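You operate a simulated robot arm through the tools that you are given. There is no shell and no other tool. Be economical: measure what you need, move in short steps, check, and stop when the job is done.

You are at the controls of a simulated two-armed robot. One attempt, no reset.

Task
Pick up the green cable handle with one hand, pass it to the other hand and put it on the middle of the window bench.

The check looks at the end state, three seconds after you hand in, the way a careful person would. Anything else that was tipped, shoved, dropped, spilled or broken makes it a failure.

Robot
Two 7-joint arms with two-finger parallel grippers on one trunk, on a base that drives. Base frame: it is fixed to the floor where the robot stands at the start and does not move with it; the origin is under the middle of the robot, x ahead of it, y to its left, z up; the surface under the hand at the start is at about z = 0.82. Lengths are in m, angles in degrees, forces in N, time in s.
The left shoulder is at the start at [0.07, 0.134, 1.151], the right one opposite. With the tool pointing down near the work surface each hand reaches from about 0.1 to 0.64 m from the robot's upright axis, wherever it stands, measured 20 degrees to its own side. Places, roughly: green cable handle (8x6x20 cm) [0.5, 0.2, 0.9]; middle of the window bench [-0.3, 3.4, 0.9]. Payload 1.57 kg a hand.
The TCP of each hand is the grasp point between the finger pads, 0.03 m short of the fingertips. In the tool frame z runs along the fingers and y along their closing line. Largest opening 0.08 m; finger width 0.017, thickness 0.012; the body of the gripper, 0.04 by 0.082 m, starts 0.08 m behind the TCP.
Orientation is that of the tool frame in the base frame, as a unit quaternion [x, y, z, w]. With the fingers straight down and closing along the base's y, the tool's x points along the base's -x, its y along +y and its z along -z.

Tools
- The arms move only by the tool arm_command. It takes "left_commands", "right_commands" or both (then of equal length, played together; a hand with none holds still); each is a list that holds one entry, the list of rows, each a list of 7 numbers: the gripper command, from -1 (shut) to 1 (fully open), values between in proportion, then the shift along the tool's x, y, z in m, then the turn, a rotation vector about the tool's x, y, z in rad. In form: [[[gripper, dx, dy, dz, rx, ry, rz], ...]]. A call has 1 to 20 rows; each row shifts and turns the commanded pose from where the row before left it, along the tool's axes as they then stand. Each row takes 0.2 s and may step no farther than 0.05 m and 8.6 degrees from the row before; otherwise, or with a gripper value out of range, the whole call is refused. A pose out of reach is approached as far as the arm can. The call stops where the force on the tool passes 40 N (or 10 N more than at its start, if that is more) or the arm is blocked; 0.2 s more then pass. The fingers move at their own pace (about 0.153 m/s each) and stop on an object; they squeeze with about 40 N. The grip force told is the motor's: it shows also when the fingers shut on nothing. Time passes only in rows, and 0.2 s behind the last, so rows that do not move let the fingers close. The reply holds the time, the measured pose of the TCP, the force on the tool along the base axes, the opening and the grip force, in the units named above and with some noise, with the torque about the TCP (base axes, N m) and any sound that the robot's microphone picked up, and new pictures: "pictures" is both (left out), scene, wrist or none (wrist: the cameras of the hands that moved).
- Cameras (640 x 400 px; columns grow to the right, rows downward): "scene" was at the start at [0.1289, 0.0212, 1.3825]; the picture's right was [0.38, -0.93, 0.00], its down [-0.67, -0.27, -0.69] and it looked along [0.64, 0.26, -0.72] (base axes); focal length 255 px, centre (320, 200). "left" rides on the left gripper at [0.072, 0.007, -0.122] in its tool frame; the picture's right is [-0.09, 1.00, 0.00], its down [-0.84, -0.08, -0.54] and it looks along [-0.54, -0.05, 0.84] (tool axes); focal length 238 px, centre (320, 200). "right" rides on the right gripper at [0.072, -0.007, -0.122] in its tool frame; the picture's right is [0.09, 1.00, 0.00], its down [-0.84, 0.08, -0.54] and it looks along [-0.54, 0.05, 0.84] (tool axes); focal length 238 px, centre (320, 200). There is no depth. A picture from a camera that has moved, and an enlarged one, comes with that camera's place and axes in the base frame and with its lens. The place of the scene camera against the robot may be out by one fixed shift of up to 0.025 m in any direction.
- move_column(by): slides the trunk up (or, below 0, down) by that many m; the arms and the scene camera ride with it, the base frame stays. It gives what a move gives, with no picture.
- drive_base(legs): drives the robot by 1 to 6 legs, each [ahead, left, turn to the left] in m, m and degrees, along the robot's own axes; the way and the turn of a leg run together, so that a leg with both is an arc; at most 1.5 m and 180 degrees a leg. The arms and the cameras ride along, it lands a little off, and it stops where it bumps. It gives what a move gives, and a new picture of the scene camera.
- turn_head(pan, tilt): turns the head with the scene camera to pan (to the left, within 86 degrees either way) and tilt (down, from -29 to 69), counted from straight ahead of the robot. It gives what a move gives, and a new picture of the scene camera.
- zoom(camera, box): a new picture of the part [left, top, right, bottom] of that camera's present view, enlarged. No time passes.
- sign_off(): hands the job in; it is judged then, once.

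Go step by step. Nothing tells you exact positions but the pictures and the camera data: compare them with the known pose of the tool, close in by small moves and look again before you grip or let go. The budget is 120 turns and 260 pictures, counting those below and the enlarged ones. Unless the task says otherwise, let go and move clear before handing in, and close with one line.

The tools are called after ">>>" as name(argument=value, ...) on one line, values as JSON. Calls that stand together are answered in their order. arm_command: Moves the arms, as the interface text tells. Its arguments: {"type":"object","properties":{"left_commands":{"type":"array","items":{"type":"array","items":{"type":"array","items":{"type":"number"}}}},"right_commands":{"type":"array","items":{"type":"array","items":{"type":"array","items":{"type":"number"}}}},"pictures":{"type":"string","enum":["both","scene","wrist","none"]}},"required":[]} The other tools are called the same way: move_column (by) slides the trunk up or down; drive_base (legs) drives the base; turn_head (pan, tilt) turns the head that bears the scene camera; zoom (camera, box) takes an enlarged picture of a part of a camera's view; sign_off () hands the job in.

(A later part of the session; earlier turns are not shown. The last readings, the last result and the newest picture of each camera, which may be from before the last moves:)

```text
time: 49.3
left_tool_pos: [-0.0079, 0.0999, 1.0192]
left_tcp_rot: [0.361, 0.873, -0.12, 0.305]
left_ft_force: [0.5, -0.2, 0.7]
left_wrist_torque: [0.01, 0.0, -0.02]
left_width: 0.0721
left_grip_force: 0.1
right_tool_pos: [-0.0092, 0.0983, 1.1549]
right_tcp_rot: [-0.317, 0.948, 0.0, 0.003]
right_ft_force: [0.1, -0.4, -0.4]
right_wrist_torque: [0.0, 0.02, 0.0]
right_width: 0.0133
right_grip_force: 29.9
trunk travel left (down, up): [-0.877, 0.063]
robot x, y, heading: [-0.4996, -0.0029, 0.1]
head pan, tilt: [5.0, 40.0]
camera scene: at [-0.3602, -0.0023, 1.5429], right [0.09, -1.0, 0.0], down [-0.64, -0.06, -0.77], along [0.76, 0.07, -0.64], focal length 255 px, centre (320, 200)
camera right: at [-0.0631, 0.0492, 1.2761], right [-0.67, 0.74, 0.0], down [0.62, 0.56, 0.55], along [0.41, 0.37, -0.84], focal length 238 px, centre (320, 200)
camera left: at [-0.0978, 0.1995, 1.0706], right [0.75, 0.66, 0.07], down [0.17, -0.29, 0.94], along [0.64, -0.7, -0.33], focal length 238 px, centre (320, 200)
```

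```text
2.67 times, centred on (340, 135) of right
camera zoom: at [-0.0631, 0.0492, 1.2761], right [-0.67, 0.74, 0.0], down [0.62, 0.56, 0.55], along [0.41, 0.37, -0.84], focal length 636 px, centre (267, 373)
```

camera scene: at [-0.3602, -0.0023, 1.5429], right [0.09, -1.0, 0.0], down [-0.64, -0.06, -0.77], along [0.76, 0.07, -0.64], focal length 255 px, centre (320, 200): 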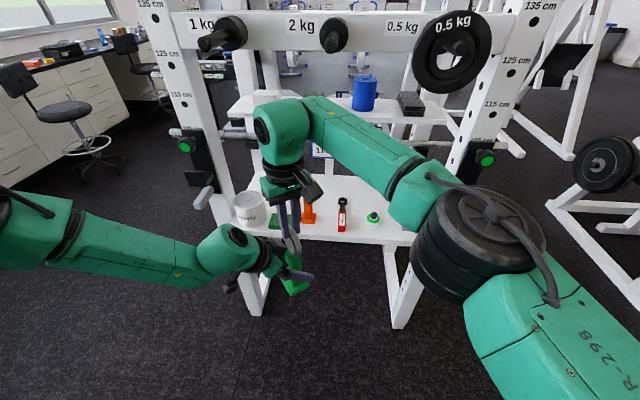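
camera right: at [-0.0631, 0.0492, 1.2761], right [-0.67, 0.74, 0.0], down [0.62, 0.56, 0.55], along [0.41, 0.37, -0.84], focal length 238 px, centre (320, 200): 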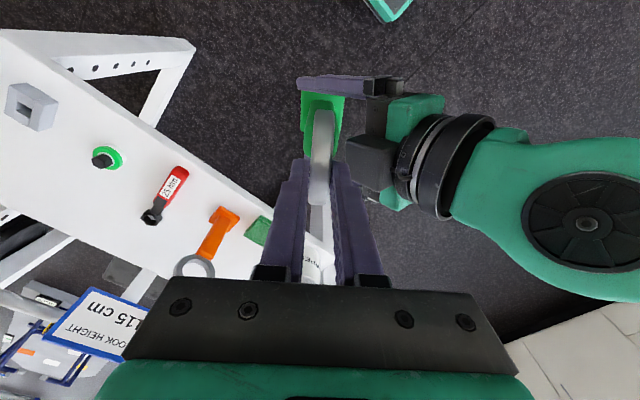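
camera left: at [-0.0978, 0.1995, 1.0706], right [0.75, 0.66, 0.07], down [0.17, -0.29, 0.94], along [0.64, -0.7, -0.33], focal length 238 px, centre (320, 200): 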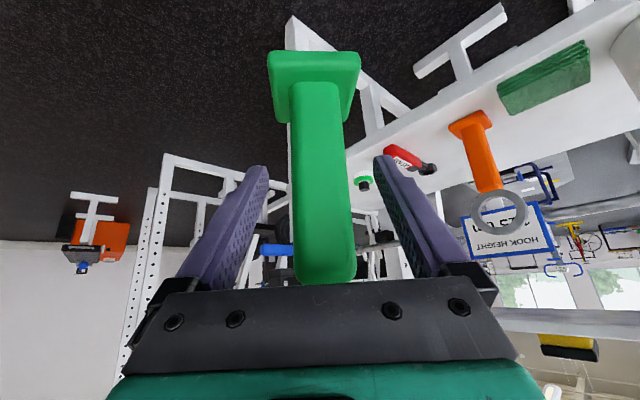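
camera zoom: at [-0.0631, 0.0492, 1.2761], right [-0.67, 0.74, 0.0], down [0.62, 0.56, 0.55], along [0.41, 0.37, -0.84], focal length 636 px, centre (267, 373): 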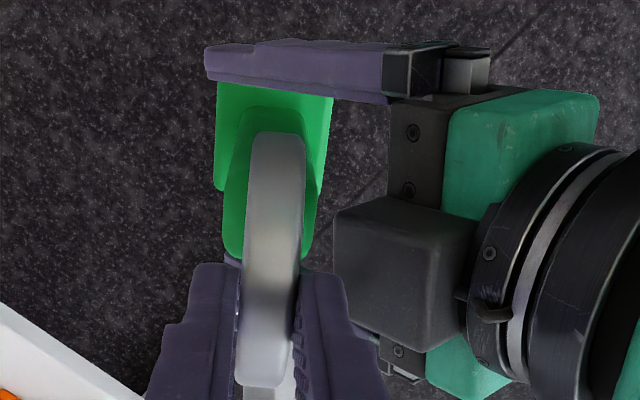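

The left hand is open, but the weight shows oddly small on the right hand. I hold still for a moment and re-measure before retreating.

>>> arm_command(right_commands=[[[-1, 0, 0, 0, 0, 0, 0], [-1, 0, 0, 0, 0, 0, 0]]], pictures="wrist")

>>> zoom(camera="scene", box=[230, 180, 350, 310])

>>> zoom(camera="left", box=[200, 20, 440, 300])

```text
time: 49.9
left_tool_pos: [-0.0071, 0.1011, 1.0181]
left_tcp_rot: [0.361, 0.873, -0.121, 0.305]
left_ft_force: [0.5, -0.8, 0.3]
left_wrist_torque: [-0.01, 0.02, -0.01]
left_width: 0.0721
left_grip_force: 0.1
right_tool_pos: [-0.0085, 0.0986, 1.1553]
right_tcp_rot: [-0.316, 0.949, 0.0, 0.003]
right_ft_force: [0.2, -0.2, 0.0]
right_wrist_torque: [-0.01, 0.01, 0.01]
right_width: 0.0133
right_grip_force: 30.2
trunk travel left (down, up): [-0.877, 0.063]
robot x, y, heading: [-0.5001, 0.0005, 0.0]
head pan, tilt: [5.0, 40.0]
camera right: at [-0.0631, 0.0492, 1.2761], right [-0.67, 0.74, 0.0], down [0.62, 0.56, 0.55], along [0.41, 0.37, -0.84], focal length 238 px, centre (320, 200)
```

right: 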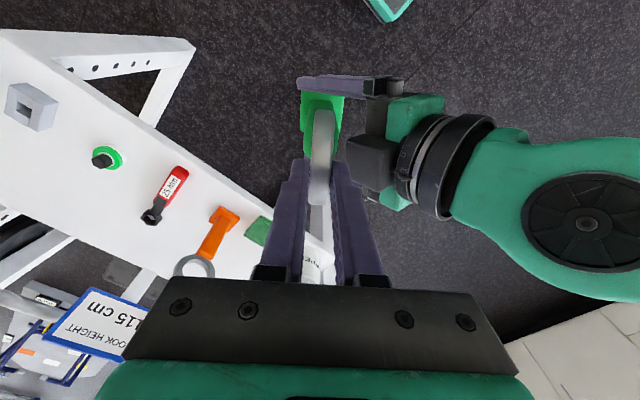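

```text
3.08 times, centred on (290, 245) of scene
camera zoom: at [-0.3602, -0.0023, 1.5429], right [0.09, -1.0, 0.0], down [-0.64, -0.06, -0.77], along [0.76, 0.07, -0.64], focal length 786 px, centre (412, 62)
```

zoom: 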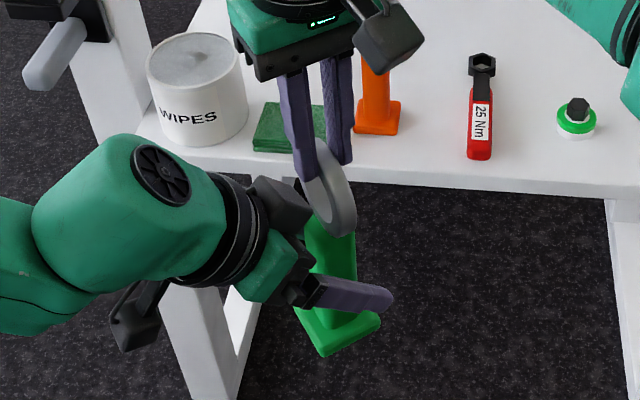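

```text
1.43 times, centred on (320, 160) of left
camera zoom: at [-0.0978, 0.1995, 1.0706], right [0.75, 0.66, 0.07], down [0.17, -0.29, 0.94], along [0.64, -0.7, -0.33], focal length 340 px, centre (320, 257)
```

zoom: 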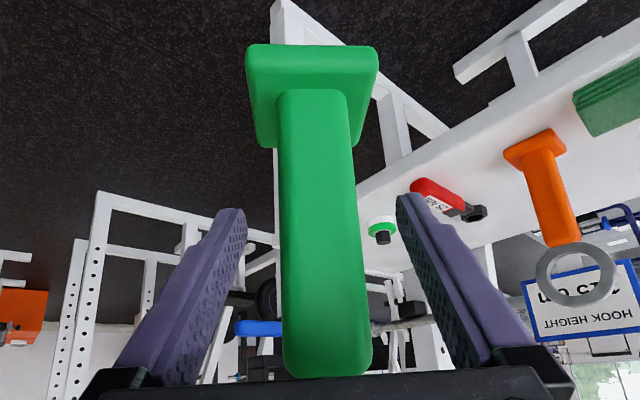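

The handle hangs steady in the right hand and clear of the left. I retreat the left hand straight back.

>>> arm_command(left_commands=[[[0.8, 0.0117, 0, -0.0093, 0, 0, 0], [0.8, 0.0117, 0, -0.0093, 0, 0, 0], [0.8, 0.0235, 0, -0.0185, 0, 0, 0], [0.8, 0.0235, 0, -0.0185, 0, 0, 0], [0.8, 0, 0, 0, 0, 0, 0]]], right_commands=[[[-1, 0, 0, 0, 0, 0, 0], [-1, 0, 0, 0, 0, 0, 0], [-1, 0, 0, 0, 0, 0, 0], [-1, 0, 0, 0, 0, 0, 0], [-1, 0, 0, 0, 0, 0, 0]]], pictures="both")

```text
time: 51.1
left_tool_pos: [-0.071, 0.1634, 1.0169]
left_tcp_rot: [0.361, 0.873, -0.121, 0.305]
left_ft_force: [0.6, 0.3, -0.2]
left_wrist_torque: [-0.01, 0.02, 0.02]
left_width: 0.0722
left_grip_force: 0.1
right_tool_pos: [-0.0079, 0.099, 1.1543]
right_tcp_rot: [-0.316, 0.949, 0.001, 0.002]
right_ft_force: [1.1, -0.3, -0.1]
right_wrist_torque: [0.0, 0.01, 0.01]
right_width: 0.0136
right_grip_force: 30.1
trunk travel left (down, up): [-0.877, 0.063]
robot x, y, heading: [-0.4998, -0.0026, -0.0]
head pan, tilt: [5.0, 40.0]
camera scene: at [-0.3596, -0.003, 1.5428], right [0.09, -1.0, 0.0], down [-0.64, -0.06, -0.77], along [0.76, 0.07, -0.64], focal length 255 px, centre (320, 200)
camera right: at [-0.0625, 0.0487, 1.2759], right [-0.67, 0.74, 0.0], down [0.62, 0.56, 0.55], along [0.41, 0.37, -0.84], focal length 238 px, centre (320, 200)
camera left: at [-0.1613, 0.2622, 1.0702], right [0.75, 0.66, 0.07], down [0.17, -0.29, 0.94], along [0.64, -0.7, -0.33], focal length 238 px, centre (320, 200)
```

scene: 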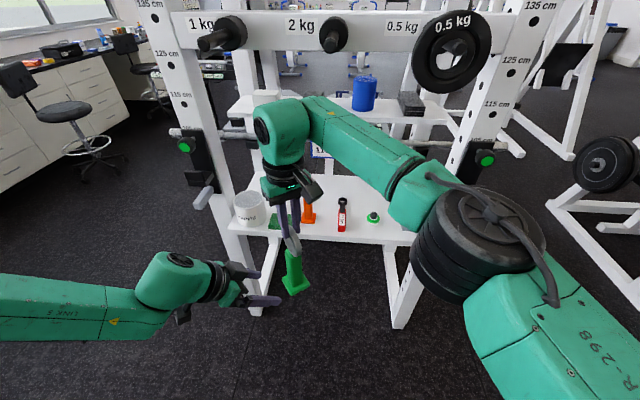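
right: 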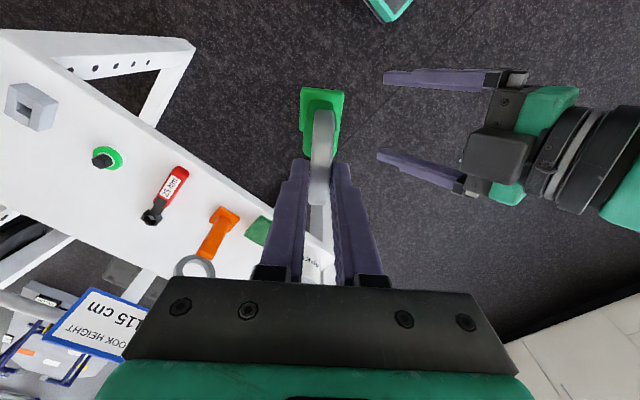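
left: 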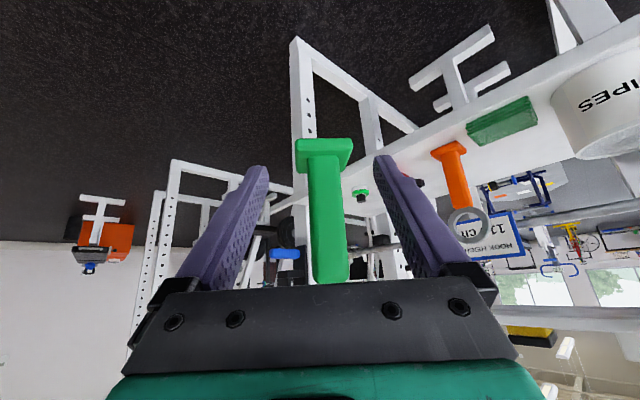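

The handover is done. Now I tuck the left arm back to a neutral pose, up and out of the way.

>>> arm_command(left_commands=[[[0.8, 0.0235, 0, -0.0185, -0.0902, 0, -0.1071], [0.8, 0, 0, 0, -0.0902, 0, -0.1071], [0.8, 0, 0, 0, -0.0902, 0, -0.1071], [0.8, 0, 0, 0, -0.0902, 0, -0.1071], [0.8, 0, 0, 0, -0.0902, 0, -0.1071], [0.8, 0, 0, 0, -0.055, 0, -0.065], [0.8, 0, 0, 0, 0, 0.1396, 0], [0.8, 0, 0, 0, 0, 0.1396, 0], [0.8, 0, 0, 0, 0, 0.1396, 0], [0.8, 0, 0, 0, 0, 0.1396, 0], [0.8, 0, 0, 0, 0, 0.1396, 0], [0.8, 0.018, 0.026, -0.03, 0, 0, 0], [0.8, 0.018, 0.026, -0.03, 0, 0, 0], [0.8, 0.018, 0.026, -0.03, 0, 0, 0], [0.8, 0.018, 0.026, -0.03, 0, 0, 0], [0.8, 0.018, 0.026, -0.03, 0, 0, 0], [0.8, 0.018, 0.026, -0.03, 0, 0, 0], [0.8, 0, 0, 0, 0, 0, 0]]], pictures="scene")

```text
time: 54.9
left_tool_pos: [-0.1991, 0.3351, 1.2039]
left_tcp_rot: [-0.001, 1.0, 0.014, -0.009]
left_ft_force: [-0.2, -0.8, 0.0]
left_wrist_torque: [0.0, 0.02, -0.02]
left_width: 0.0718
left_grip_force: 0.0
right_tool_pos: [-0.0089, 0.1, 1.1546]
right_tcp_rot: [-0.316, 0.949, -0.001, 0.002]
right_ft_force: [0.5, -0.4, 0.6]
right_wrist_torque: [-0.02, 0.01, 0.03]
right_width: 0.0134
right_grip_force: 30.3
trunk travel left (down, up): [-0.877, 0.063]
robot x, y, heading: [-0.4976, -0.0018, 0.1]
head pan, tilt: [5.0, 40.0]
camera scene: at [-0.3595, -0.0017, 1.5428], right [0.09, -1.0, 0.0], down [-0.64, -0.06, -0.77], along [0.76, 0.07, -0.64], focal length 255 px, centre (320, 200)
```

scene: 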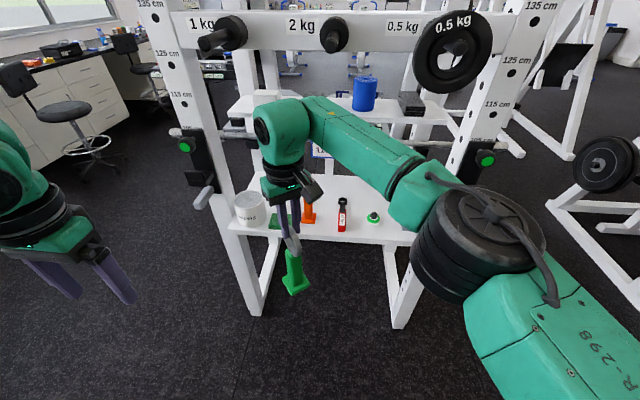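

The left arm is tucked. I raise the column a bit, back away from the rack, and turn left to face the window bench.

>>> move_column(by=0.06)

>>> drive_base(legs=[[-0.15, 0, 0], [0, 0, 45], [0, 0, 45]])

>>> turn_head(pan=0, tilt=20)

```text
time: 55.9
left_tool_pos: [-0.1993, 0.3342, 1.2647]
left_tcp_rot: [-0.002, 1.0, 0.013, -0.006]
left_ft_force: [1.0, 0.0, 0.8]
left_wrist_torque: [-0.01, 0.0, 0.03]
left_width: 0.0719
left_grip_force: 0.2
right_tool_pos: [-0.0092, 0.0975, 1.2142]
right_tcp_rot: [-0.316, 0.949, 0.0, 0.003]
right_ft_force: [-0.5, 0.3, -2.2]
right_wrist_torque: [-0.01, 0.0, 0.01]
right_width: 0.0137
right_grip_force: 30.3
trunk travel left (down, up): [-0.937, 0.003]
robot x, y, heading: [-0.5001, -0.003, -0.1]
head pan, tilt: [5.0, 40.0]
```

```text
time: 61.4
left_tool_pos: [-0.9855, 0.2985, 1.265]
left_tcp_rot: [0.71, -0.704, -0.006, 0.016]
left_ft_force: [0.0, 0.6, 0.3]
left_wrist_torque: [0.01, 0.04, -0.04]
left_width: 0.072
left_grip_force: 0.0
right_tool_pos: [-0.7485, 0.4887, 1.2142]
right_tcp_rot: [0.895, -0.446, -0.003, -0.001]
right_ft_force: [0.2, -0.2, -2.4]
right_wrist_torque: [-0.03, -0.01, 0.02]
right_width: 0.0133
right_grip_force: 30.2
trunk travel left (down, up): [-0.937, 0.003]
robot x, y, heading: [-0.6518, 0.0009, 90.5]
head pan, tilt: [5.0, 40.0]
camera scene: at [-0.6522, 0.1252, 1.6028], right [1.0, 0.09, 0.0], down [0.06, -0.64, -0.77], along [-0.07, 0.76, -0.64], focal length 255 px, centre (320, 200)
```

scene: 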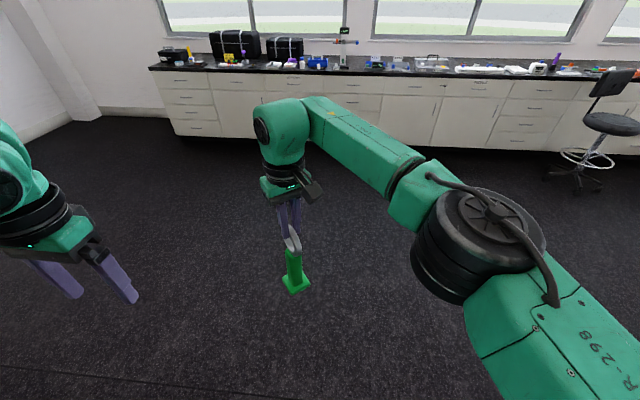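

```text
time: 62.2
left_tool_pos: [-0.9845, 0.2994, 1.2648]
left_tcp_rot: [0.71, -0.704, -0.006, 0.015]
left_ft_force: [0.0, -0.1, 0.1]
left_wrist_torque: [0.01, 0.0, 0.02]
left_width: 0.0718
left_grip_force: 0.0
right_tool_pos: [-0.7485, 0.4888, 1.215]
right_tcp_rot: [0.895, -0.447, -0.002, -0.002]
right_ft_force: [0.3, 0.4, -1.8]
right_wrist_torque: [-0.02, 0.0, 0.02]
right_width: 0.0137
right_grip_force: 30.4
trunk travel left (down, up): [-0.937, 0.003]
robot x, y, heading: [-0.6485, -0.0059, 90.2]
head pan, tilt: [0.0, 20.0]
camera scene: at [-0.6458, 0.1332, 1.6342], right [1.0, 0.0, 0.0], down [0.0, -0.34, -0.94], along [0.0, 0.94, -0.34], focal length 255 px, centre (320, 200)
```

scene: 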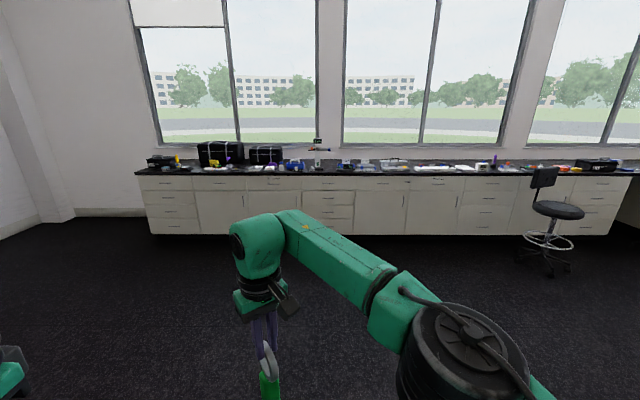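

>>> zoom(camera="scene", box=[240, 130, 480, 250])

>>> zoom(camera="scene", box=[220, 250, 340, 400])

```text
2.67 times, centred on (360, 190) of scene
camera zoom: at [-0.6458, 0.1332, 1.6342], right [1.0, 0.0, 0.0], down [0.0, -0.34, -0.94], along [0.0, 0.94, -0.34], focal length 681 px, centre (213, 227)
```

zoom: 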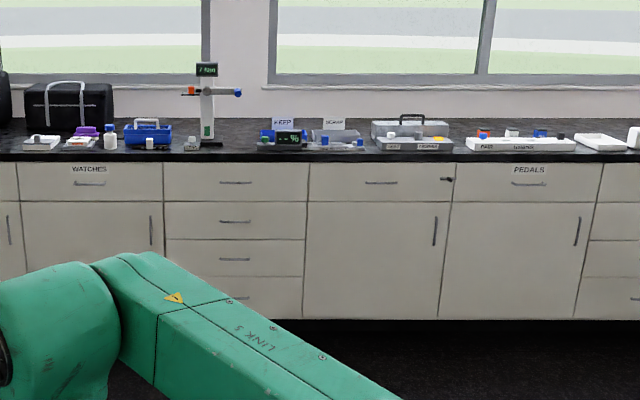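

```text
2.67 times, centred on (280, 325) of scene
camera zoom: at [-0.6458, 0.1332, 1.6342], right [1.0, 0.0, 0.0], down [0.0, -0.34, -0.94], along [0.0, 0.94, -0.34], focal length 681 px, centre (427, -133)
```

zoom: 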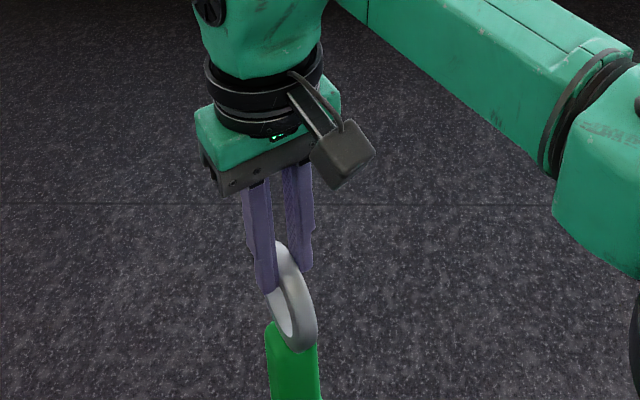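

The bench is full of small items, so I drive closer for a proper look.

>>> drive_base(legs=[[1.0, -0.2, 0], [1.0, -0.2, 0]])

>>> turn_head(pan=-5, tilt=32)

```text
time: 72.3
left_tool_pos: [-0.5943, 2.294, 1.264]
left_tcp_rot: [0.71, -0.704, -0.005, 0.015]
left_ft_force: [-0.5, -0.8, 0.6]
left_wrist_torque: [0.01, 0.0, 0.0]
left_width: 0.072
left_grip_force: 0.1
right_tool_pos: [-0.3595, 2.4845, 1.2151]
right_tcp_rot: [0.895, -0.445, -0.003, -0.002]
right_ft_force: [0.1, 0.4, -2.7]
right_wrist_torque: [-0.01, 0.01, 0.01]
right_width: 0.0138
right_grip_force: 30.2
trunk travel left (down, up): [-0.937, 0.003]
robot x, y, heading: [-0.2554, 1.9963, 90.2]
head pan, tilt: [0.0, 20.0]
camera scene: at [-0.2543, 2.1289, 1.6344], right [1.0, 0.01, 0.0], down [0.0, -0.34, -0.94], along [-0.01, 0.94, -0.34], focal length 255 px, centre (320, 200)
```

scene: 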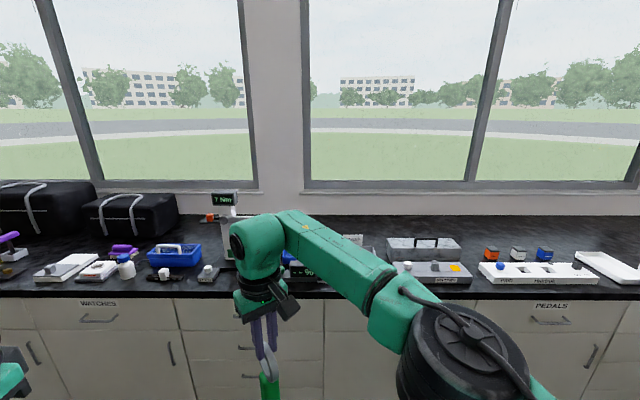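

```text
time: 73.1
left_tool_pos: [-0.5941, 2.2954, 1.2648]
left_tcp_rot: [0.71, -0.704, -0.006, 0.016]
left_ft_force: [-0.2, 1.1, -0.5]
left_wrist_torque: [0.01, -0.03, 0.04]
left_width: 0.0722
left_grip_force: 0.1
right_tool_pos: [-0.3587, 2.4858, 1.2135]
right_tcp_rot: [0.895, -0.445, -0.002, -0.003]
right_ft_force: [0.3, -0.5, -2.0]
right_wrist_torque: [0.02, -0.02, -0.02]
right_width: 0.0136
right_grip_force: 30.0
trunk travel left (down, up): [-0.937, 0.003]
robot x, y, heading: [-0.2628, 1.9958, 90.4]
head pan, tilt: [-5.0, 32.0]
camera scene: at [-0.2462, 2.1263, 1.6152], right [1.0, -0.08, 0.0], down [-0.04, -0.53, -0.85], along [0.07, 0.85, -0.53], focal length 255 px, centre (320, 200)
```

scene: 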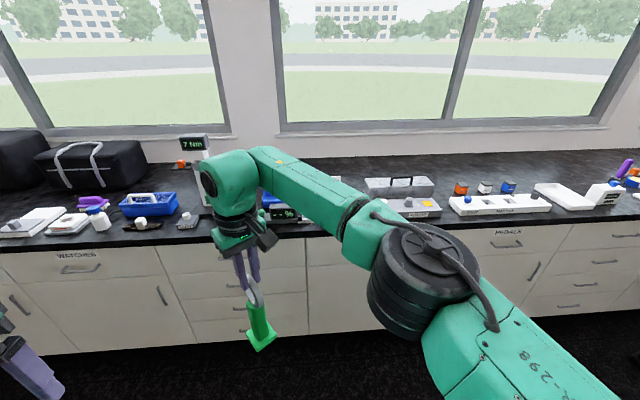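

The arm hides the middle of the bench, so I shift right to see that area past the arm.

>>> drive_base(legs=[[0.1, -0.55, 0]])

>>> turn_head(pan=28, tilt=32)

>>> zoom(camera="scene", box=[180, 100, 420, 250])

```text
time: 76.3
left_tool_pos: [-0.0477, 2.3984, 1.2651]
left_tcp_rot: [0.71, -0.704, -0.005, 0.015]
left_ft_force: [-0.7, 0.2, -0.7]
left_wrist_torque: [0.04, -0.02, -0.01]
left_width: 0.0721
left_grip_force: 0.0
right_tool_pos: [0.1875, 2.5881, 1.2142]
right_tcp_rot: [0.895, -0.446, -0.002, -0.002]
right_ft_force: [-0.3, -0.8, -1.8]
right_wrist_torque: [-0.01, 0.0, -0.04]
right_width: 0.0136
right_grip_force: 30.5
trunk travel left (down, up): [-0.937, 0.003]
robot x, y, heading: [0.2884, 2.1017, 90.1]
head pan, tilt: [-5.0, 32.0]
camera scene: at [0.2988, 2.2287, 1.6151], right [1.0, -0.08, 0.0], down [-0.04, -0.53, -0.85], along [0.07, 0.85, -0.53], focal length 255 px, centre (320, 200)
```

scene: 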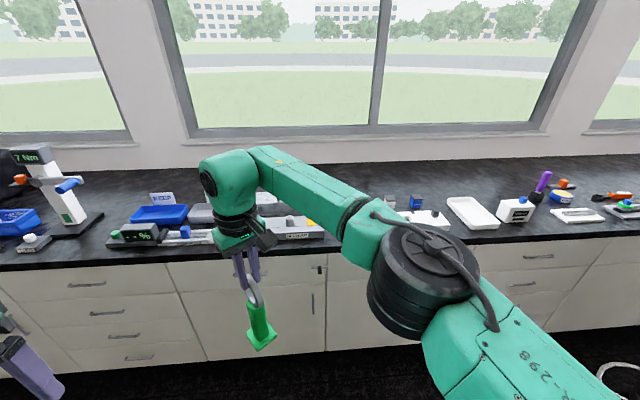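

```text
time: 77.2
left_tool_pos: [-0.0467, 2.3983, 1.2652]
left_tcp_rot: [0.71, -0.704, -0.005, 0.016]
left_ft_force: [-0.6, -0.1, 0.4]
left_wrist_torque: [-0.04, -0.05, -0.02]
left_width: 0.0722
left_grip_force: 0.1
right_tool_pos: [0.19, 2.589, 1.2149]
right_tcp_rot: [0.895, -0.446, -0.002, -0.002]
right_ft_force: [-0.1, 0.6, -2.4]
right_wrist_torque: [0.0, -0.01, -0.01]
right_width: 0.0137
right_grip_force: 30.4
trunk travel left (down, up): [-0.937, 0.003]
robot x, y, heading: [0.2901, 2.0989, 90.1]
head pan, tilt: [28.0, 32.0]
camera scene: at [0.2521, 2.2189, 1.6151], right [0.88, 0.47, 0.0], down [0.25, -0.47, -0.85], along [-0.4, 0.75, -0.53], focal length 255 px, centre (320, 200)
```

scene: 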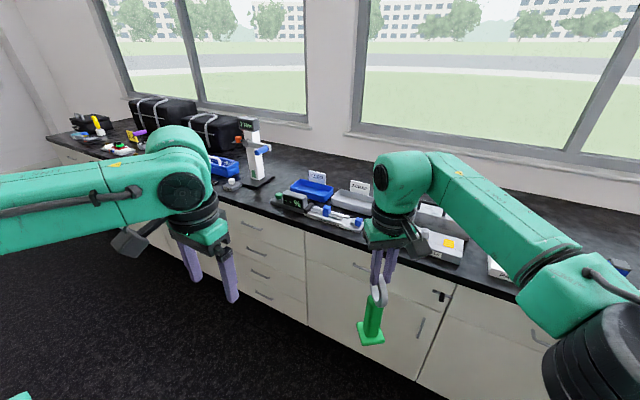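

```text
2.67 times, centred on (300, 175) of scene
camera zoom: at [0.2521, 2.2189, 1.6151], right [0.88, 0.47, 0.0], down [0.25, -0.47, -0.85], along [-0.4, 0.75, -0.53], focal length 681 px, centre (373, 267)
```

zoom: 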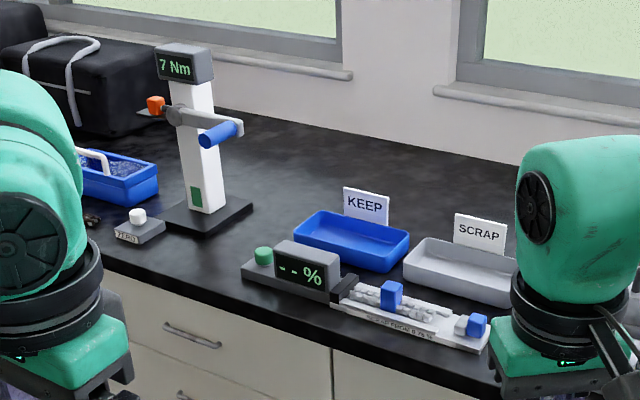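

The trays and a meter fill the front half around the middle, and the free surface is behind the trays at y≈3.4–3.7. I look again with the left wrist camera, which has a clear view.

>>> zoom(camera="left", box=[0, 0, 640, 400])

>>> zoom(camera="right", box=[0, 0, 640, 400])

```text
1.00 times, centred on (320, 200) of left (not enlarged: the box is as wide or as high as the picture)
camera zoom: at [-0.0498, 2.3302, 1.3892], right [-1.0, 0.09, 0.03], down [0.09, 0.84, 0.53], along [0.02, 0.53, -0.85], focal length 238 px, centre (320, 200)
```

zoom: 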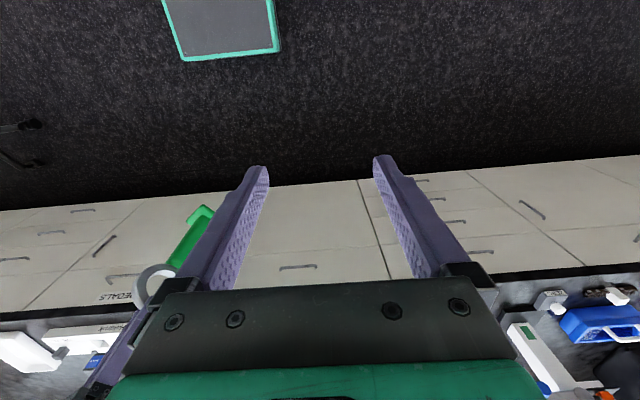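

```text
1.00 times, centred on (320, 200) of right (not enlarged: the box is as wide or as high as the picture)
camera zoom: at [0.2387, 2.5345, 1.3361], right [-0.74, -0.67, 0.0], down [-0.56, 0.62, 0.55], along [-0.37, 0.41, -0.84], focal length 238 px, centre (320, 200)
```

zoom: 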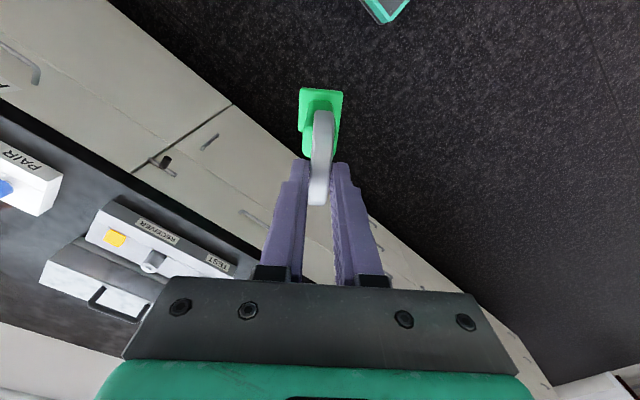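

I'll place it behind the trays near [-0.3, 3.43]. Facing the bench head-on this is just at the limit of reach, so I'll stand with the right side to the bench. I turn here in free space, then rehearse swinging the right arm sideways.

>>> drive_base(legs=[[0, 0, 45], [0, 0, 45]])

>>> turn_head(pan=-50, tilt=35)

>>> arm_command(right_commands=[[[-1, 0, 0, 0, 0, 0, 0.13], [-1, 0, 0, 0, 0, 0, 0.13], [-1, 0, 0, 0, 0, 0, 0.13], [-1, 0, 0, 0, 0, 0, 0.13], [-1, 0, 0, 0, 0, 0, 0.13], [-1, 0, -0.03, 0, 0, 0, 0], [-1, 0, -0.035, 0, 0, 0, 0], [-1, 0, -0.035, 0, 0, 0, 0], [-1, 0, -0.035, 0, 0, 0, 0], [-1, 0, -0.035, 0, 0, 0, 0], [-1, 0, -0.035, 0, 0, 0, 0], [-1, 0, -0.035, 0, 0, 0, 0], [-1, 0, -0.035, 0, 0, 0, 0], [-1, 0, -0.02, 0, 0, 0, 0], [-1, 0, 0, 0, 0, 0, 0]]], pictures="scene")

```text
time: 81.8
left_tool_pos: [-0.0065, 1.7583, 1.2657]
left_tcp_rot: [1.0, 0.009, 0.007, 0.015]
left_ft_force: [-0.5, 0.2, -0.1]
left_wrist_torque: [-0.02, -0.02, -0.04]
left_width: 0.0718
left_grip_force: 0.1
right_tool_pos: [-0.1987, 1.9922, 1.2145]
right_tcp_rot: [0.946, 0.324, -0.003, 0.002]
right_ft_force: [-0.4, 0.2, -2.3]
right_wrist_torque: [-0.02, 0.01, 0.0]
right_width: 0.0137
right_grip_force: 30.4
trunk travel left (down, up): [-0.937, 0.003]
robot x, y, heading: [0.2916, 2.0961, -178.7]
head pan, tilt: [28.0, 32.0]
camera scene: at [0.1647, 2.0454, 1.6151], right [-0.49, 0.87, 0.0], down [0.46, 0.26, -0.85], along [-0.74, -0.41, -0.53], focal length 255 px, centre (320, 200)
```

scene: 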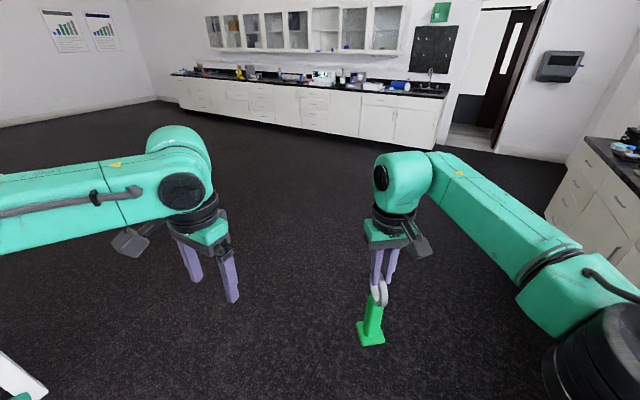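

```text
time: 83.3
left_tool_pos: [-0.0049, 1.7585, 1.2645]
left_tcp_rot: [1.0, 0.011, 0.008, 0.014]
left_ft_force: [0.5, 0.0, -0.8]
left_wrist_torque: [-0.02, 0.02, -0.02]
left_width: 0.0718
left_grip_force: 0.0
right_tool_pos: [-0.2003, 1.9908, 1.214]
right_tcp_rot: [0.946, 0.325, -0.003, 0.0]
right_ft_force: [0.6, 0.5, -2.4]
right_wrist_torque: [0.01, -0.01, 0.0]
right_width: 0.0134
right_grip_force: 30.0
trunk travel left (down, up): [-0.937, 0.003]
robot x, y, heading: [0.2879, 2.0994, -178.7]
head pan, tilt: [-50.0, 35.0]
camera scene: at [0.1856, 2.1544, 1.6105], right [0.75, 0.66, 0.0], down [0.38, -0.43, -0.82], along [-0.54, 0.62, -0.57], focal length 255 px, centre (320, 200)
```

scene: 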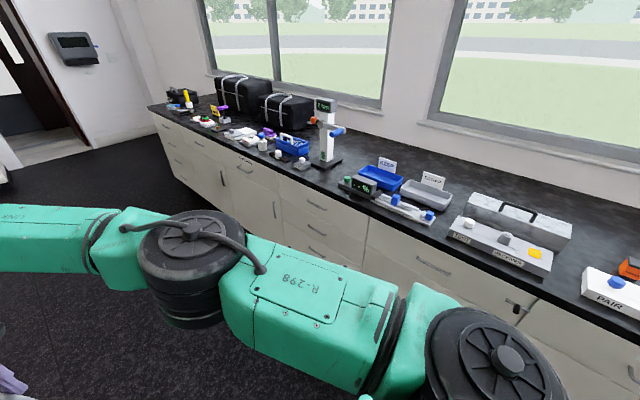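

```text
time: 86.5
left_tool_pos: [-0.0059, 1.7569, 1.2645]
left_tcp_rot: [1.0, 0.01, 0.007, 0.014]
left_ft_force: [0.0, -0.5, -0.5]
left_wrist_torque: [0.01, -0.02, -0.02]
left_width: 0.0722
left_grip_force: 0.0
right_tool_pos: [-0.2016, 2.2859, 1.2145]
right_tcp_rot: [1.0, 0.004, -0.003, 0.001]
right_ft_force: [-0.1, -0.2, -2.0]
right_wrist_torque: [-0.03, -0.02, 0.01]
right_width: 0.0133
right_grip_force: 30.2
trunk travel left (down, up): [-0.937, 0.003]
robot x, y, heading: [0.291, 2.097, -178.9]
head pan, tilt: [-50.0, 35.0]
camera scene: at [0.1855, 2.154, 1.6105], right [0.75, 0.66, 0.0], down [0.38, -0.43, -0.82], along [-0.54, 0.62, -0.57], focal length 255 px, centre (320, 200)
```

scene: 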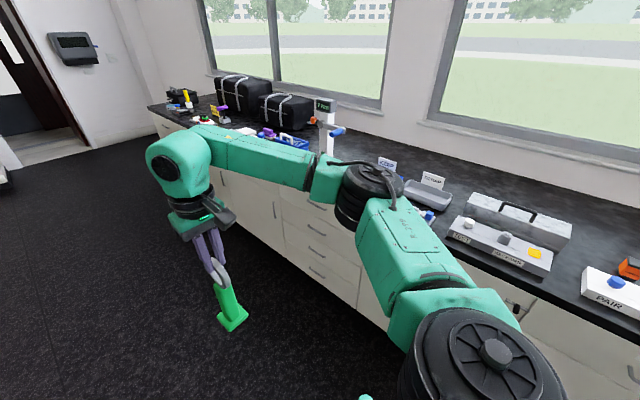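

The arm moves freely this way and I have a clear view of the bench. I continue swinging the right hand outward to the side, still in free space.

>>> arm_command(right_commands=[[[-1, 0.013, -0.037, 0, 0, 0, 0], [-1, 0.013, -0.037, 0, 0, 0, 0], [-1, 0.013, -0.037, 0, 0, 0, 0], [-1, 0.013, -0.037, 0, 0, 0, 0], [-1, 0.013, -0.037, 0, 0, 0, 0], [-1, 0.013, -0.037, 0, 0, 0, 0], [-1, 0, 0, 0, 0, 0, 0.13], [-1, 0, 0, 0, 0, 0, 0.13], [-1, 0, 0, 0, 0, 0, 0.13], [-1, 0, 0, 0, 0, 0, 0.13], [-1, 0, 0, 0, 0, 0, 0]]], pictures="scene")

```text
time: 88.9
left_tool_pos: [-0.0051, 1.758, 1.2656]
left_tcp_rot: [1.0, 0.01, 0.007, 0.015]
left_ft_force: [0.6, 0.7, -0.4]
left_wrist_torque: [0.01, 0.02, -0.04]
left_width: 0.0721
left_grip_force: 0.0
right_tool_pos: [-0.122, 2.4714, 1.2113]
right_tcp_rot: [0.967, -0.253, -0.002, 0.002]
right_ft_force: [-0.3, -0.4, -2.8]
right_wrist_torque: [0.01, -0.04, -0.03]
right_width: 0.0132
right_grip_force: 30.0
right hand out of reach, approached as far as the arm can: row 5, 6
trunk travel left (down, up): [-0.937, 0.003]
robot x, y, heading: [0.2913, 2.094, -178.7]
head pan, tilt: [-50.0, 35.0]
camera scene: at [0.1854, 2.1553, 1.6104], right [0.75, 0.66, 0.0], down [0.38, -0.43, -0.82], along [-0.54, 0.62, -0.57], focal length 255 px, centre (320, 200)
```

scene: 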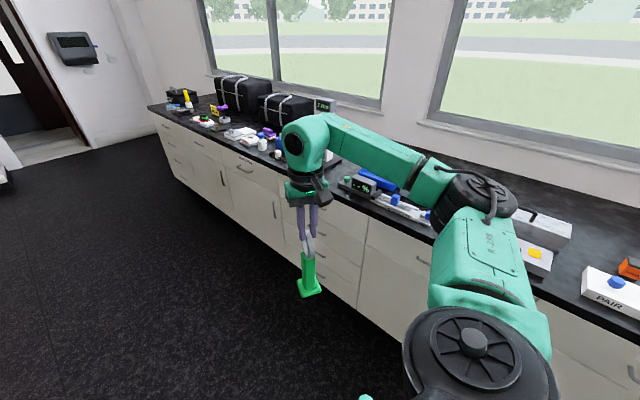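

>>> arm_command(right_commands=[[[-1, 0.015, -0.04, 0, 0, 0, 0], [-1, 0.015, -0.04, 0, 0, 0, 0], [-1, 0.015, -0.04, 0, 0, 0, 0], [-1, 0.015, -0.04, 0, 0, 0, 0], [-1, 0, 0, 0, 0, 0, 0]]], pictures="scene")

```text
time: 90.1
left_tool_pos: [-0.0049, 1.7584, 1.2642]
left_tcp_rot: [1.0, 0.01, 0.007, 0.015]
left_ft_force: [1.1, 0.6, -0.4]
left_wrist_torque: [-0.02, -0.03, -0.02]
left_width: 0.0719
left_grip_force: 0.0
right_tool_pos: [0.0084, 2.5825, 1.2104]
right_tcp_rot: [0.968, -0.252, -0.002, 0.003]
right_ft_force: [-0.7, -0.3, -2.1]
right_wrist_torque: [-0.02, -0.03, -0.04]
right_width: 0.0136
right_grip_force: 30.2
trunk travel left (down, up): [-0.937, 0.003]
robot x, y, heading: [0.2877, 2.0975, -178.9]
head pan, tilt: [-50.0, 35.0]
camera scene: at [0.1862, 2.1556, 1.6105], right [0.75, 0.66, 0.0], down [0.38, -0.43, -0.82], along [-0.54, 0.62, -0.57], focal length 255 px, centre (320, 200)
```

scene: 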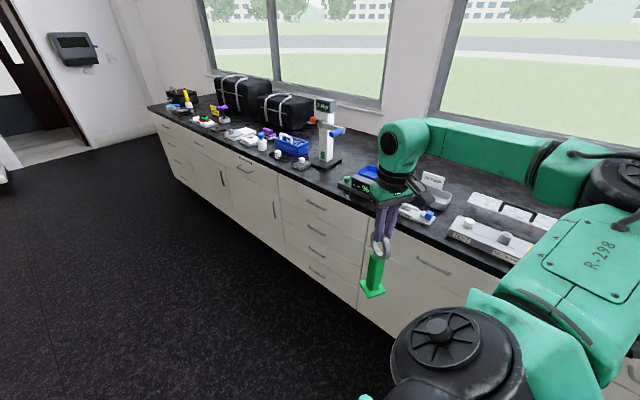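

>>> arm_command(right_commands=[[[-1, 0.015, -0.038, 0, 0, 0, 0], [-1, 0.015, -0.038, 0, 0, 0, 0], [-1, 0.015, -0.038, 0, 0, 0, 0], [-1, 0.015, -0.038, 0, 0, 0, 0], [-1, 0.015, -0.038, 0, 0, 0, 0], [-1, 0, 0, 0, 0, 0, 0]]], pictures="scene")

```text
time: 91.5
left_tool_pos: [-0.0055, 1.7576, 1.2651]
left_tcp_rot: [1.0, 0.01, 0.007, 0.015]
left_ft_force: [0.2, 0.8, 0.4]
left_wrist_torque: [-0.03, -0.02, 0.0]
left_width: 0.072
left_grip_force: 0.0
right_tool_pos: [0.0335, 2.6046, 1.2109]
right_tcp_rot: [0.968, -0.252, -0.002, 0.002]
right_ft_force: [-0.2, -0.3, -2.2]
right_wrist_torque: [-0.01, -0.02, -0.01]
right_width: 0.0135
right_grip_force: 30.1
right hand out of reach, approached as far as the arm can: row 1, 2, 3, 4, 5
trunk travel left (down, up): [-0.937, 0.003]
robot x, y, heading: [0.2873, 2.1018, -178.7]
head pan, tilt: [-50.0, 35.0]
camera scene: at [0.1852, 2.1548, 1.6104], right [0.75, 0.66, 0.0], down [0.38, -0.43, -0.82], along [-0.54, 0.62, -0.57], focal length 255 px, centre (320, 200)
```

scene: 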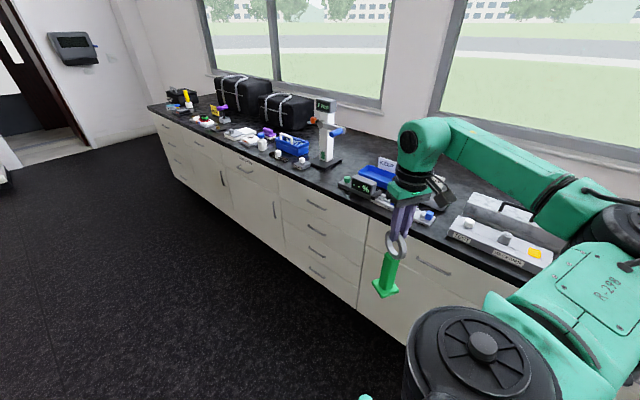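

>>> arm_command(right_commands=[[[-1, 0, 0, 0, 0, 0, 0.13], [-1, 0, 0, 0, 0, 0, 0.13], [-1, 0, 0, 0, 0, 0, 0.13], [-1, 0, 0, 0, 0, 0, 0.13], [-1, -0.007, -0.042, 0, 0, 0, 0], [-1, -0.007, -0.042, 0, 0, 0, 0], [-1, -0.007, -0.042, 0, 0, 0, 0], [-1, -0.007, -0.042, 0, 0, 0, 0], [-1, 0, 0, 0, 0, 0, 0]]], pictures="scene")

```text
time: 93.5
left_tool_pos: [-0.0057, 1.7581, 1.2655]
left_tcp_rot: [1.0, 0.011, 0.007, 0.015]
left_ft_force: [0.0, -0.6, -0.1]
left_wrist_torque: [-0.06, 0.0, 0.0]
left_width: 0.072
left_grip_force: 0.1
right_tool_pos: [0.1548, 2.7101, 1.2108]
right_tcp_rot: [0.868, -0.497, -0.002, 0.0]
right_ft_force: [-0.1, 0.1, -2.5]
right_wrist_torque: [-0.02, 0.0, -0.02]
right_width: 0.0132
right_grip_force: 30.0
right hand out of reach, approached as far as the arm can: row 8
trunk travel left (down, up): [-0.937, 0.003]
robot x, y, heading: [0.2895, 2.0978, -178.8]
head pan, tilt: [-50.0, 35.0]
camera scene: at [0.186, 2.1561, 1.6104], right [0.75, 0.66, 0.0], down [0.38, -0.43, -0.82], along [-0.54, 0.62, -0.57], focal length 255 px, centre (320, 200)
```

scene: 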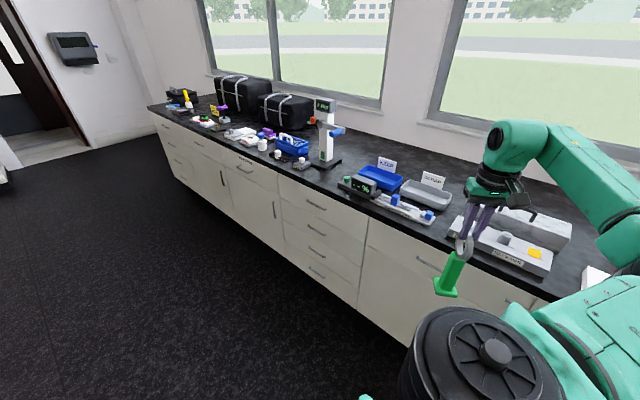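

>>> arm_command(right_commands=[[[-1, 0, 0, 0, 0, 0, 0.13], [-1, 0, 0, 0, 0, 0, 0.13], [-1, 0, 0, 0, 0, 0, 0.13], [-1, 0, 0, 0, 0, 0, 0.13], [-1, -0.025, -0.03, 0, 0, 0, 0], [-1, -0.025, -0.03, 0, 0, 0, 0], [-1, -0.02, 0, 0, 0, 0, 0], [-1, 0, 0, 0, 0, 0, 0]]], pictures="scene")

>>> zoom(camera="scene", box=[320, 110, 560, 260])

```text
time: 95.3
left_tool_pos: [-0.0048, 1.758, 1.2636]
left_tcp_rot: [1.0, 0.01, 0.007, 0.014]
left_ft_force: [0.5, 0.7, -0.1]
left_wrist_torque: [-0.02, 0.01, 0.04]
left_width: 0.072
left_grip_force: 0.0
right_tool_pos: [0.2147, 2.7814, 1.2127]
right_tcp_rot: [0.714, -0.7, -0.001, 0.003]
right_ft_force: [0.1, -0.6, -2.4]
right_wrist_torque: [-0.05, -0.01, -0.03]
right_width: 0.0134
right_grip_force: 30.5
trunk travel left (down, up): [-0.937, 0.003]
robot x, y, heading: [0.2955, 2.0978, -178.6]
head pan, tilt: [-50.0, 35.0]
camera scene: at [0.1856, 2.1553, 1.6104], right [0.75, 0.66, 0.0], down [0.38, -0.43, -0.82], along [-0.54, 0.62, -0.57], focal length 255 px, centre (320, 200)
```

scene: 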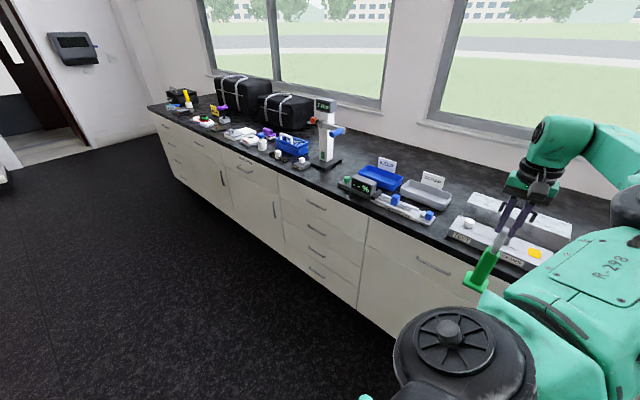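

```text
2.67 times, centred on (440, 185) of scene
camera zoom: at [0.1856, 2.1553, 1.6104], right [0.75, 0.66, 0.0], down [0.38, -0.43, -0.82], along [-0.54, 0.62, -0.57], focal length 681 px, centre (0, 240)
```

zoom: 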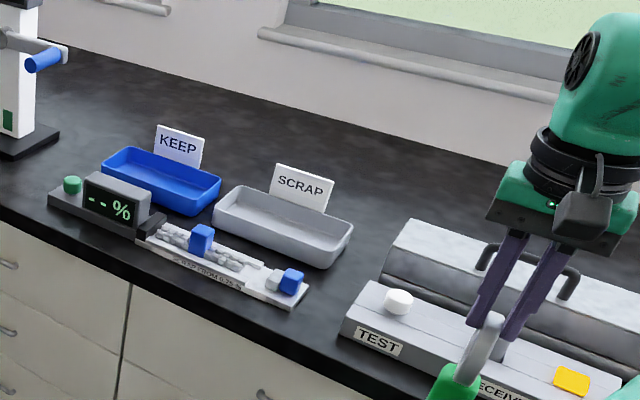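

The right hand now reaches 0.68 m to the side without complaint. The gap between the KEEP and SCRAP signs (x≈-0.30 to -0.17) leads to free surface behind the trays. I raise the hand and drive along the bench until it's opposite that gap.

>>> arm_command(right_commands=[[[-1, 0, 0, -0.025, 0, 0, 0], [-1, 0, 0, -0.025, 0, 0, 0], [-1, 0, 0, 0, 0, 0, 0]]], pictures="none")

>>> drive_base(legs=[[0.455, 0, -1.3]])

>>> turn_head(pan=-70, tilt=35)

```text
time: 96.1
left_tool_pos: [-0.0048, 1.7585, 1.2656]
left_tcp_rot: [1.0, 0.011, 0.008, 0.015]
left_ft_force: [-0.4, 0.1, 0.2]
left_wrist_torque: [0.01, 0.0, -0.03]
left_width: 0.0722
left_grip_force: 0.1
right_tool_pos: [0.2144, 2.7813, 1.2621]
right_tcp_rot: [0.715, -0.699, -0.001, 0.003]
right_ft_force: [-0.9, 0.3, -3.0]
right_wrist_torque: [-0.01, -0.01, -0.04]
right_width: 0.0134
right_grip_force: 30.3
trunk travel left (down, up): [-0.937, 0.003]
robot x, y, heading: [0.2908, 2.0992, -179.1]
head pan, tilt: [-50.0, 35.0]
```

```text
time: 98.8
left_tool_pos: [-0.4613, 1.7617, 1.2658]
left_tcp_rot: [1.0, -0.001, 0.006, 0.014]
left_ft_force: [0.4, 0.4, 0.8]
left_wrist_torque: [0.02, 0.0, 0.03]
left_width: 0.0719
left_grip_force: 0.1
right_tool_pos: [-0.2176, 2.7794, 1.2629]
right_tcp_rot: [-0.706, 0.708, 0.002, -0.004]
right_ft_force: [0.1, 0.0, -1.6]
right_wrist_torque: [0.01, -0.02, -0.02]
right_width: 0.0135
right_grip_force: 30.2
trunk travel left (down, up): [-0.937, 0.003]
robot x, y, heading: [-0.1637, 2.095, 180.0]
head pan, tilt: [-50.0, 35.0]
camera scene: at [-0.2615, 2.155, 1.6107], right [0.77, 0.64, 0.0], down [0.36, -0.44, -0.82], along [-0.52, 0.63, -0.57], focal length 255 px, centre (320, 200)
```

scene: 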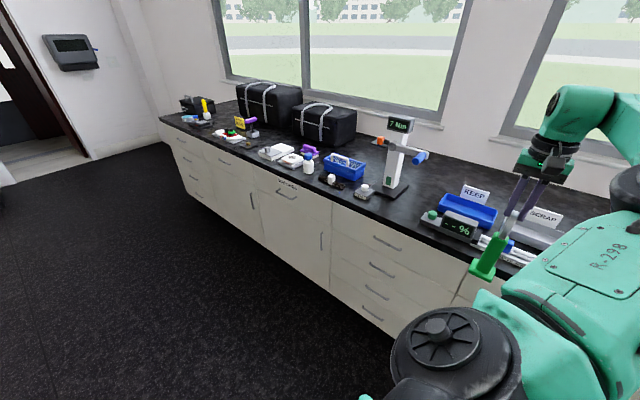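

```text
time: 99.7
left_tool_pos: [-0.4651, 1.7628, 1.2649]
left_tcp_rot: [1.0, -0.001, 0.007, 0.015]
left_ft_force: [0.1, -0.5, 0.3]
left_wrist_torque: [-0.01, -0.04, 0.0]
left_width: 0.0719
left_grip_force: 0.0
right_tool_pos: [-0.2215, 2.7801, 1.2614]
right_tcp_rot: [-0.706, 0.708, 0.001, -0.003]
right_ft_force: [0.4, -0.1, -2.5]
right_wrist_torque: [-0.02, -0.04, 0.03]
right_width: 0.0134
right_grip_force: 30.0
trunk travel left (down, up): [-0.937, 0.003]
robot x, y, heading: [-0.1589, 2.0933, 179.6]
head pan, tilt: [-70.0, 35.0]
camera scene: at [-0.2383, 2.1702, 1.6104], right [0.94, 0.34, 0.0], down [0.19, -0.54, -0.82], along [-0.28, 0.77, -0.57], focal length 255 px, centre (320, 200)
```

scene: 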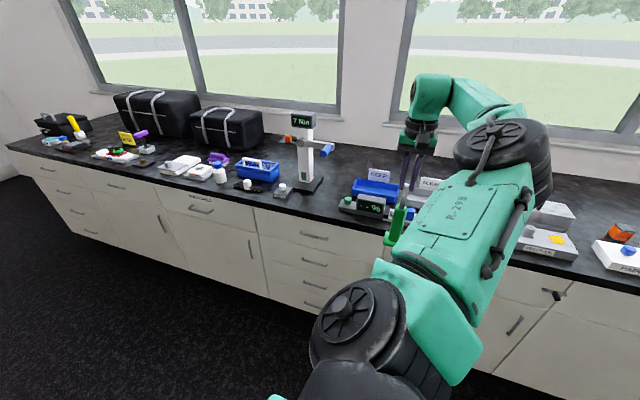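

>>> drive_base(legs=[[0.015, -0.4, 0]])

>>> zoom(camera="scene", box=[320, 100, 560, 250])

>>> zoom(camera="right", box=[0, 0, 640, 400])

```text
time: 102.2
left_tool_pos: [-0.4774, 2.1554, 1.2651]
left_tcp_rot: [1.0, 0.001, 0.007, 0.015]
left_ft_force: [0.0, 0.0, 0.1]
left_wrist_torque: [0.03, 0.01, -0.03]
left_width: 0.072
left_grip_force: 0.1
right_tool_pos: [-0.2353, 3.1731, 1.2629]
right_tcp_rot: [-0.706, 0.708, 0.001, -0.003]
right_ft_force: [-0.9, -0.3, -2.2]
right_wrist_torque: [0.0, -0.02, 0.01]
right_width: 0.0131
right_grip_force: 30.2
trunk travel left (down, up): [-0.937, 0.003]
robot x, y, heading: [-0.1755, 2.4921, 179.7]
head pan, tilt: [-70.0, 35.0]
camera scene: at [-0.2509, 2.5626, 1.6107], right [0.94, 0.34, 0.0], down [0.19, -0.54, -0.82], along [-0.28, 0.77, -0.57], focal length 255 px, centre (320, 200)
```

scene: 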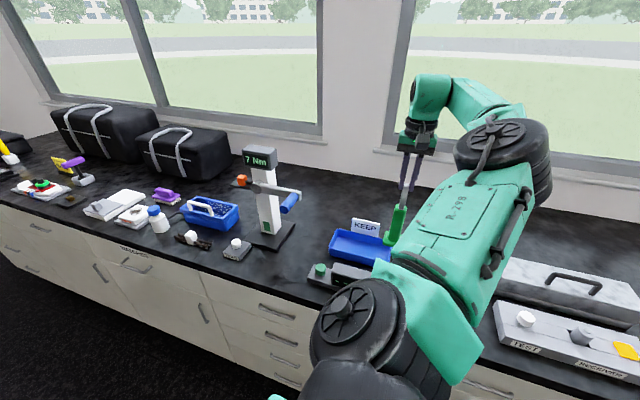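

```text
2.67 times, centred on (440, 175) of scene
camera zoom: at [-0.2509, 2.5626, 1.6107], right [0.94, 0.34, 0.0], down [0.19, -0.54, -0.82], along [-0.28, 0.77, -0.57], focal length 681 px, centre (0, 267)
```

zoom: 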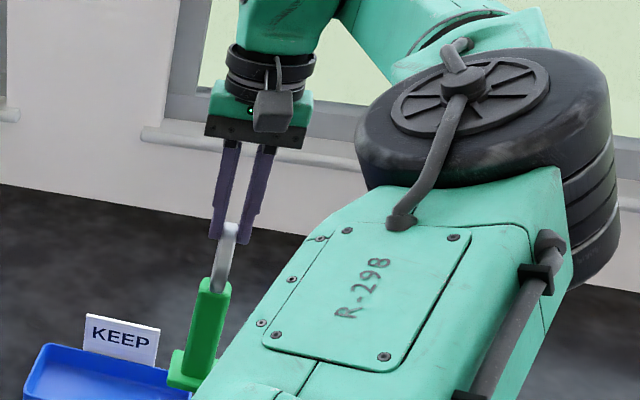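

```text
1.00 times, centred on (320, 200) of right (not enlarged: the box is as wide or as high as the picture)
camera zoom: at [-0.2282, 3.1011, 1.3854], right [-1.0, -0.09, 0.01], down [-0.07, 0.84, 0.54], along [-0.05, 0.54, -0.84], focal length 238 px, centre (320, 200)
```

zoom: 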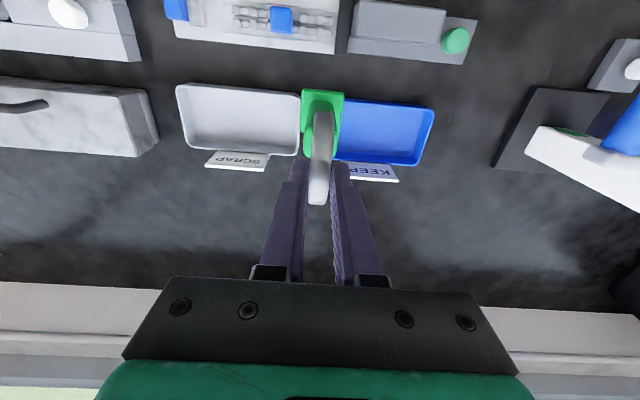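

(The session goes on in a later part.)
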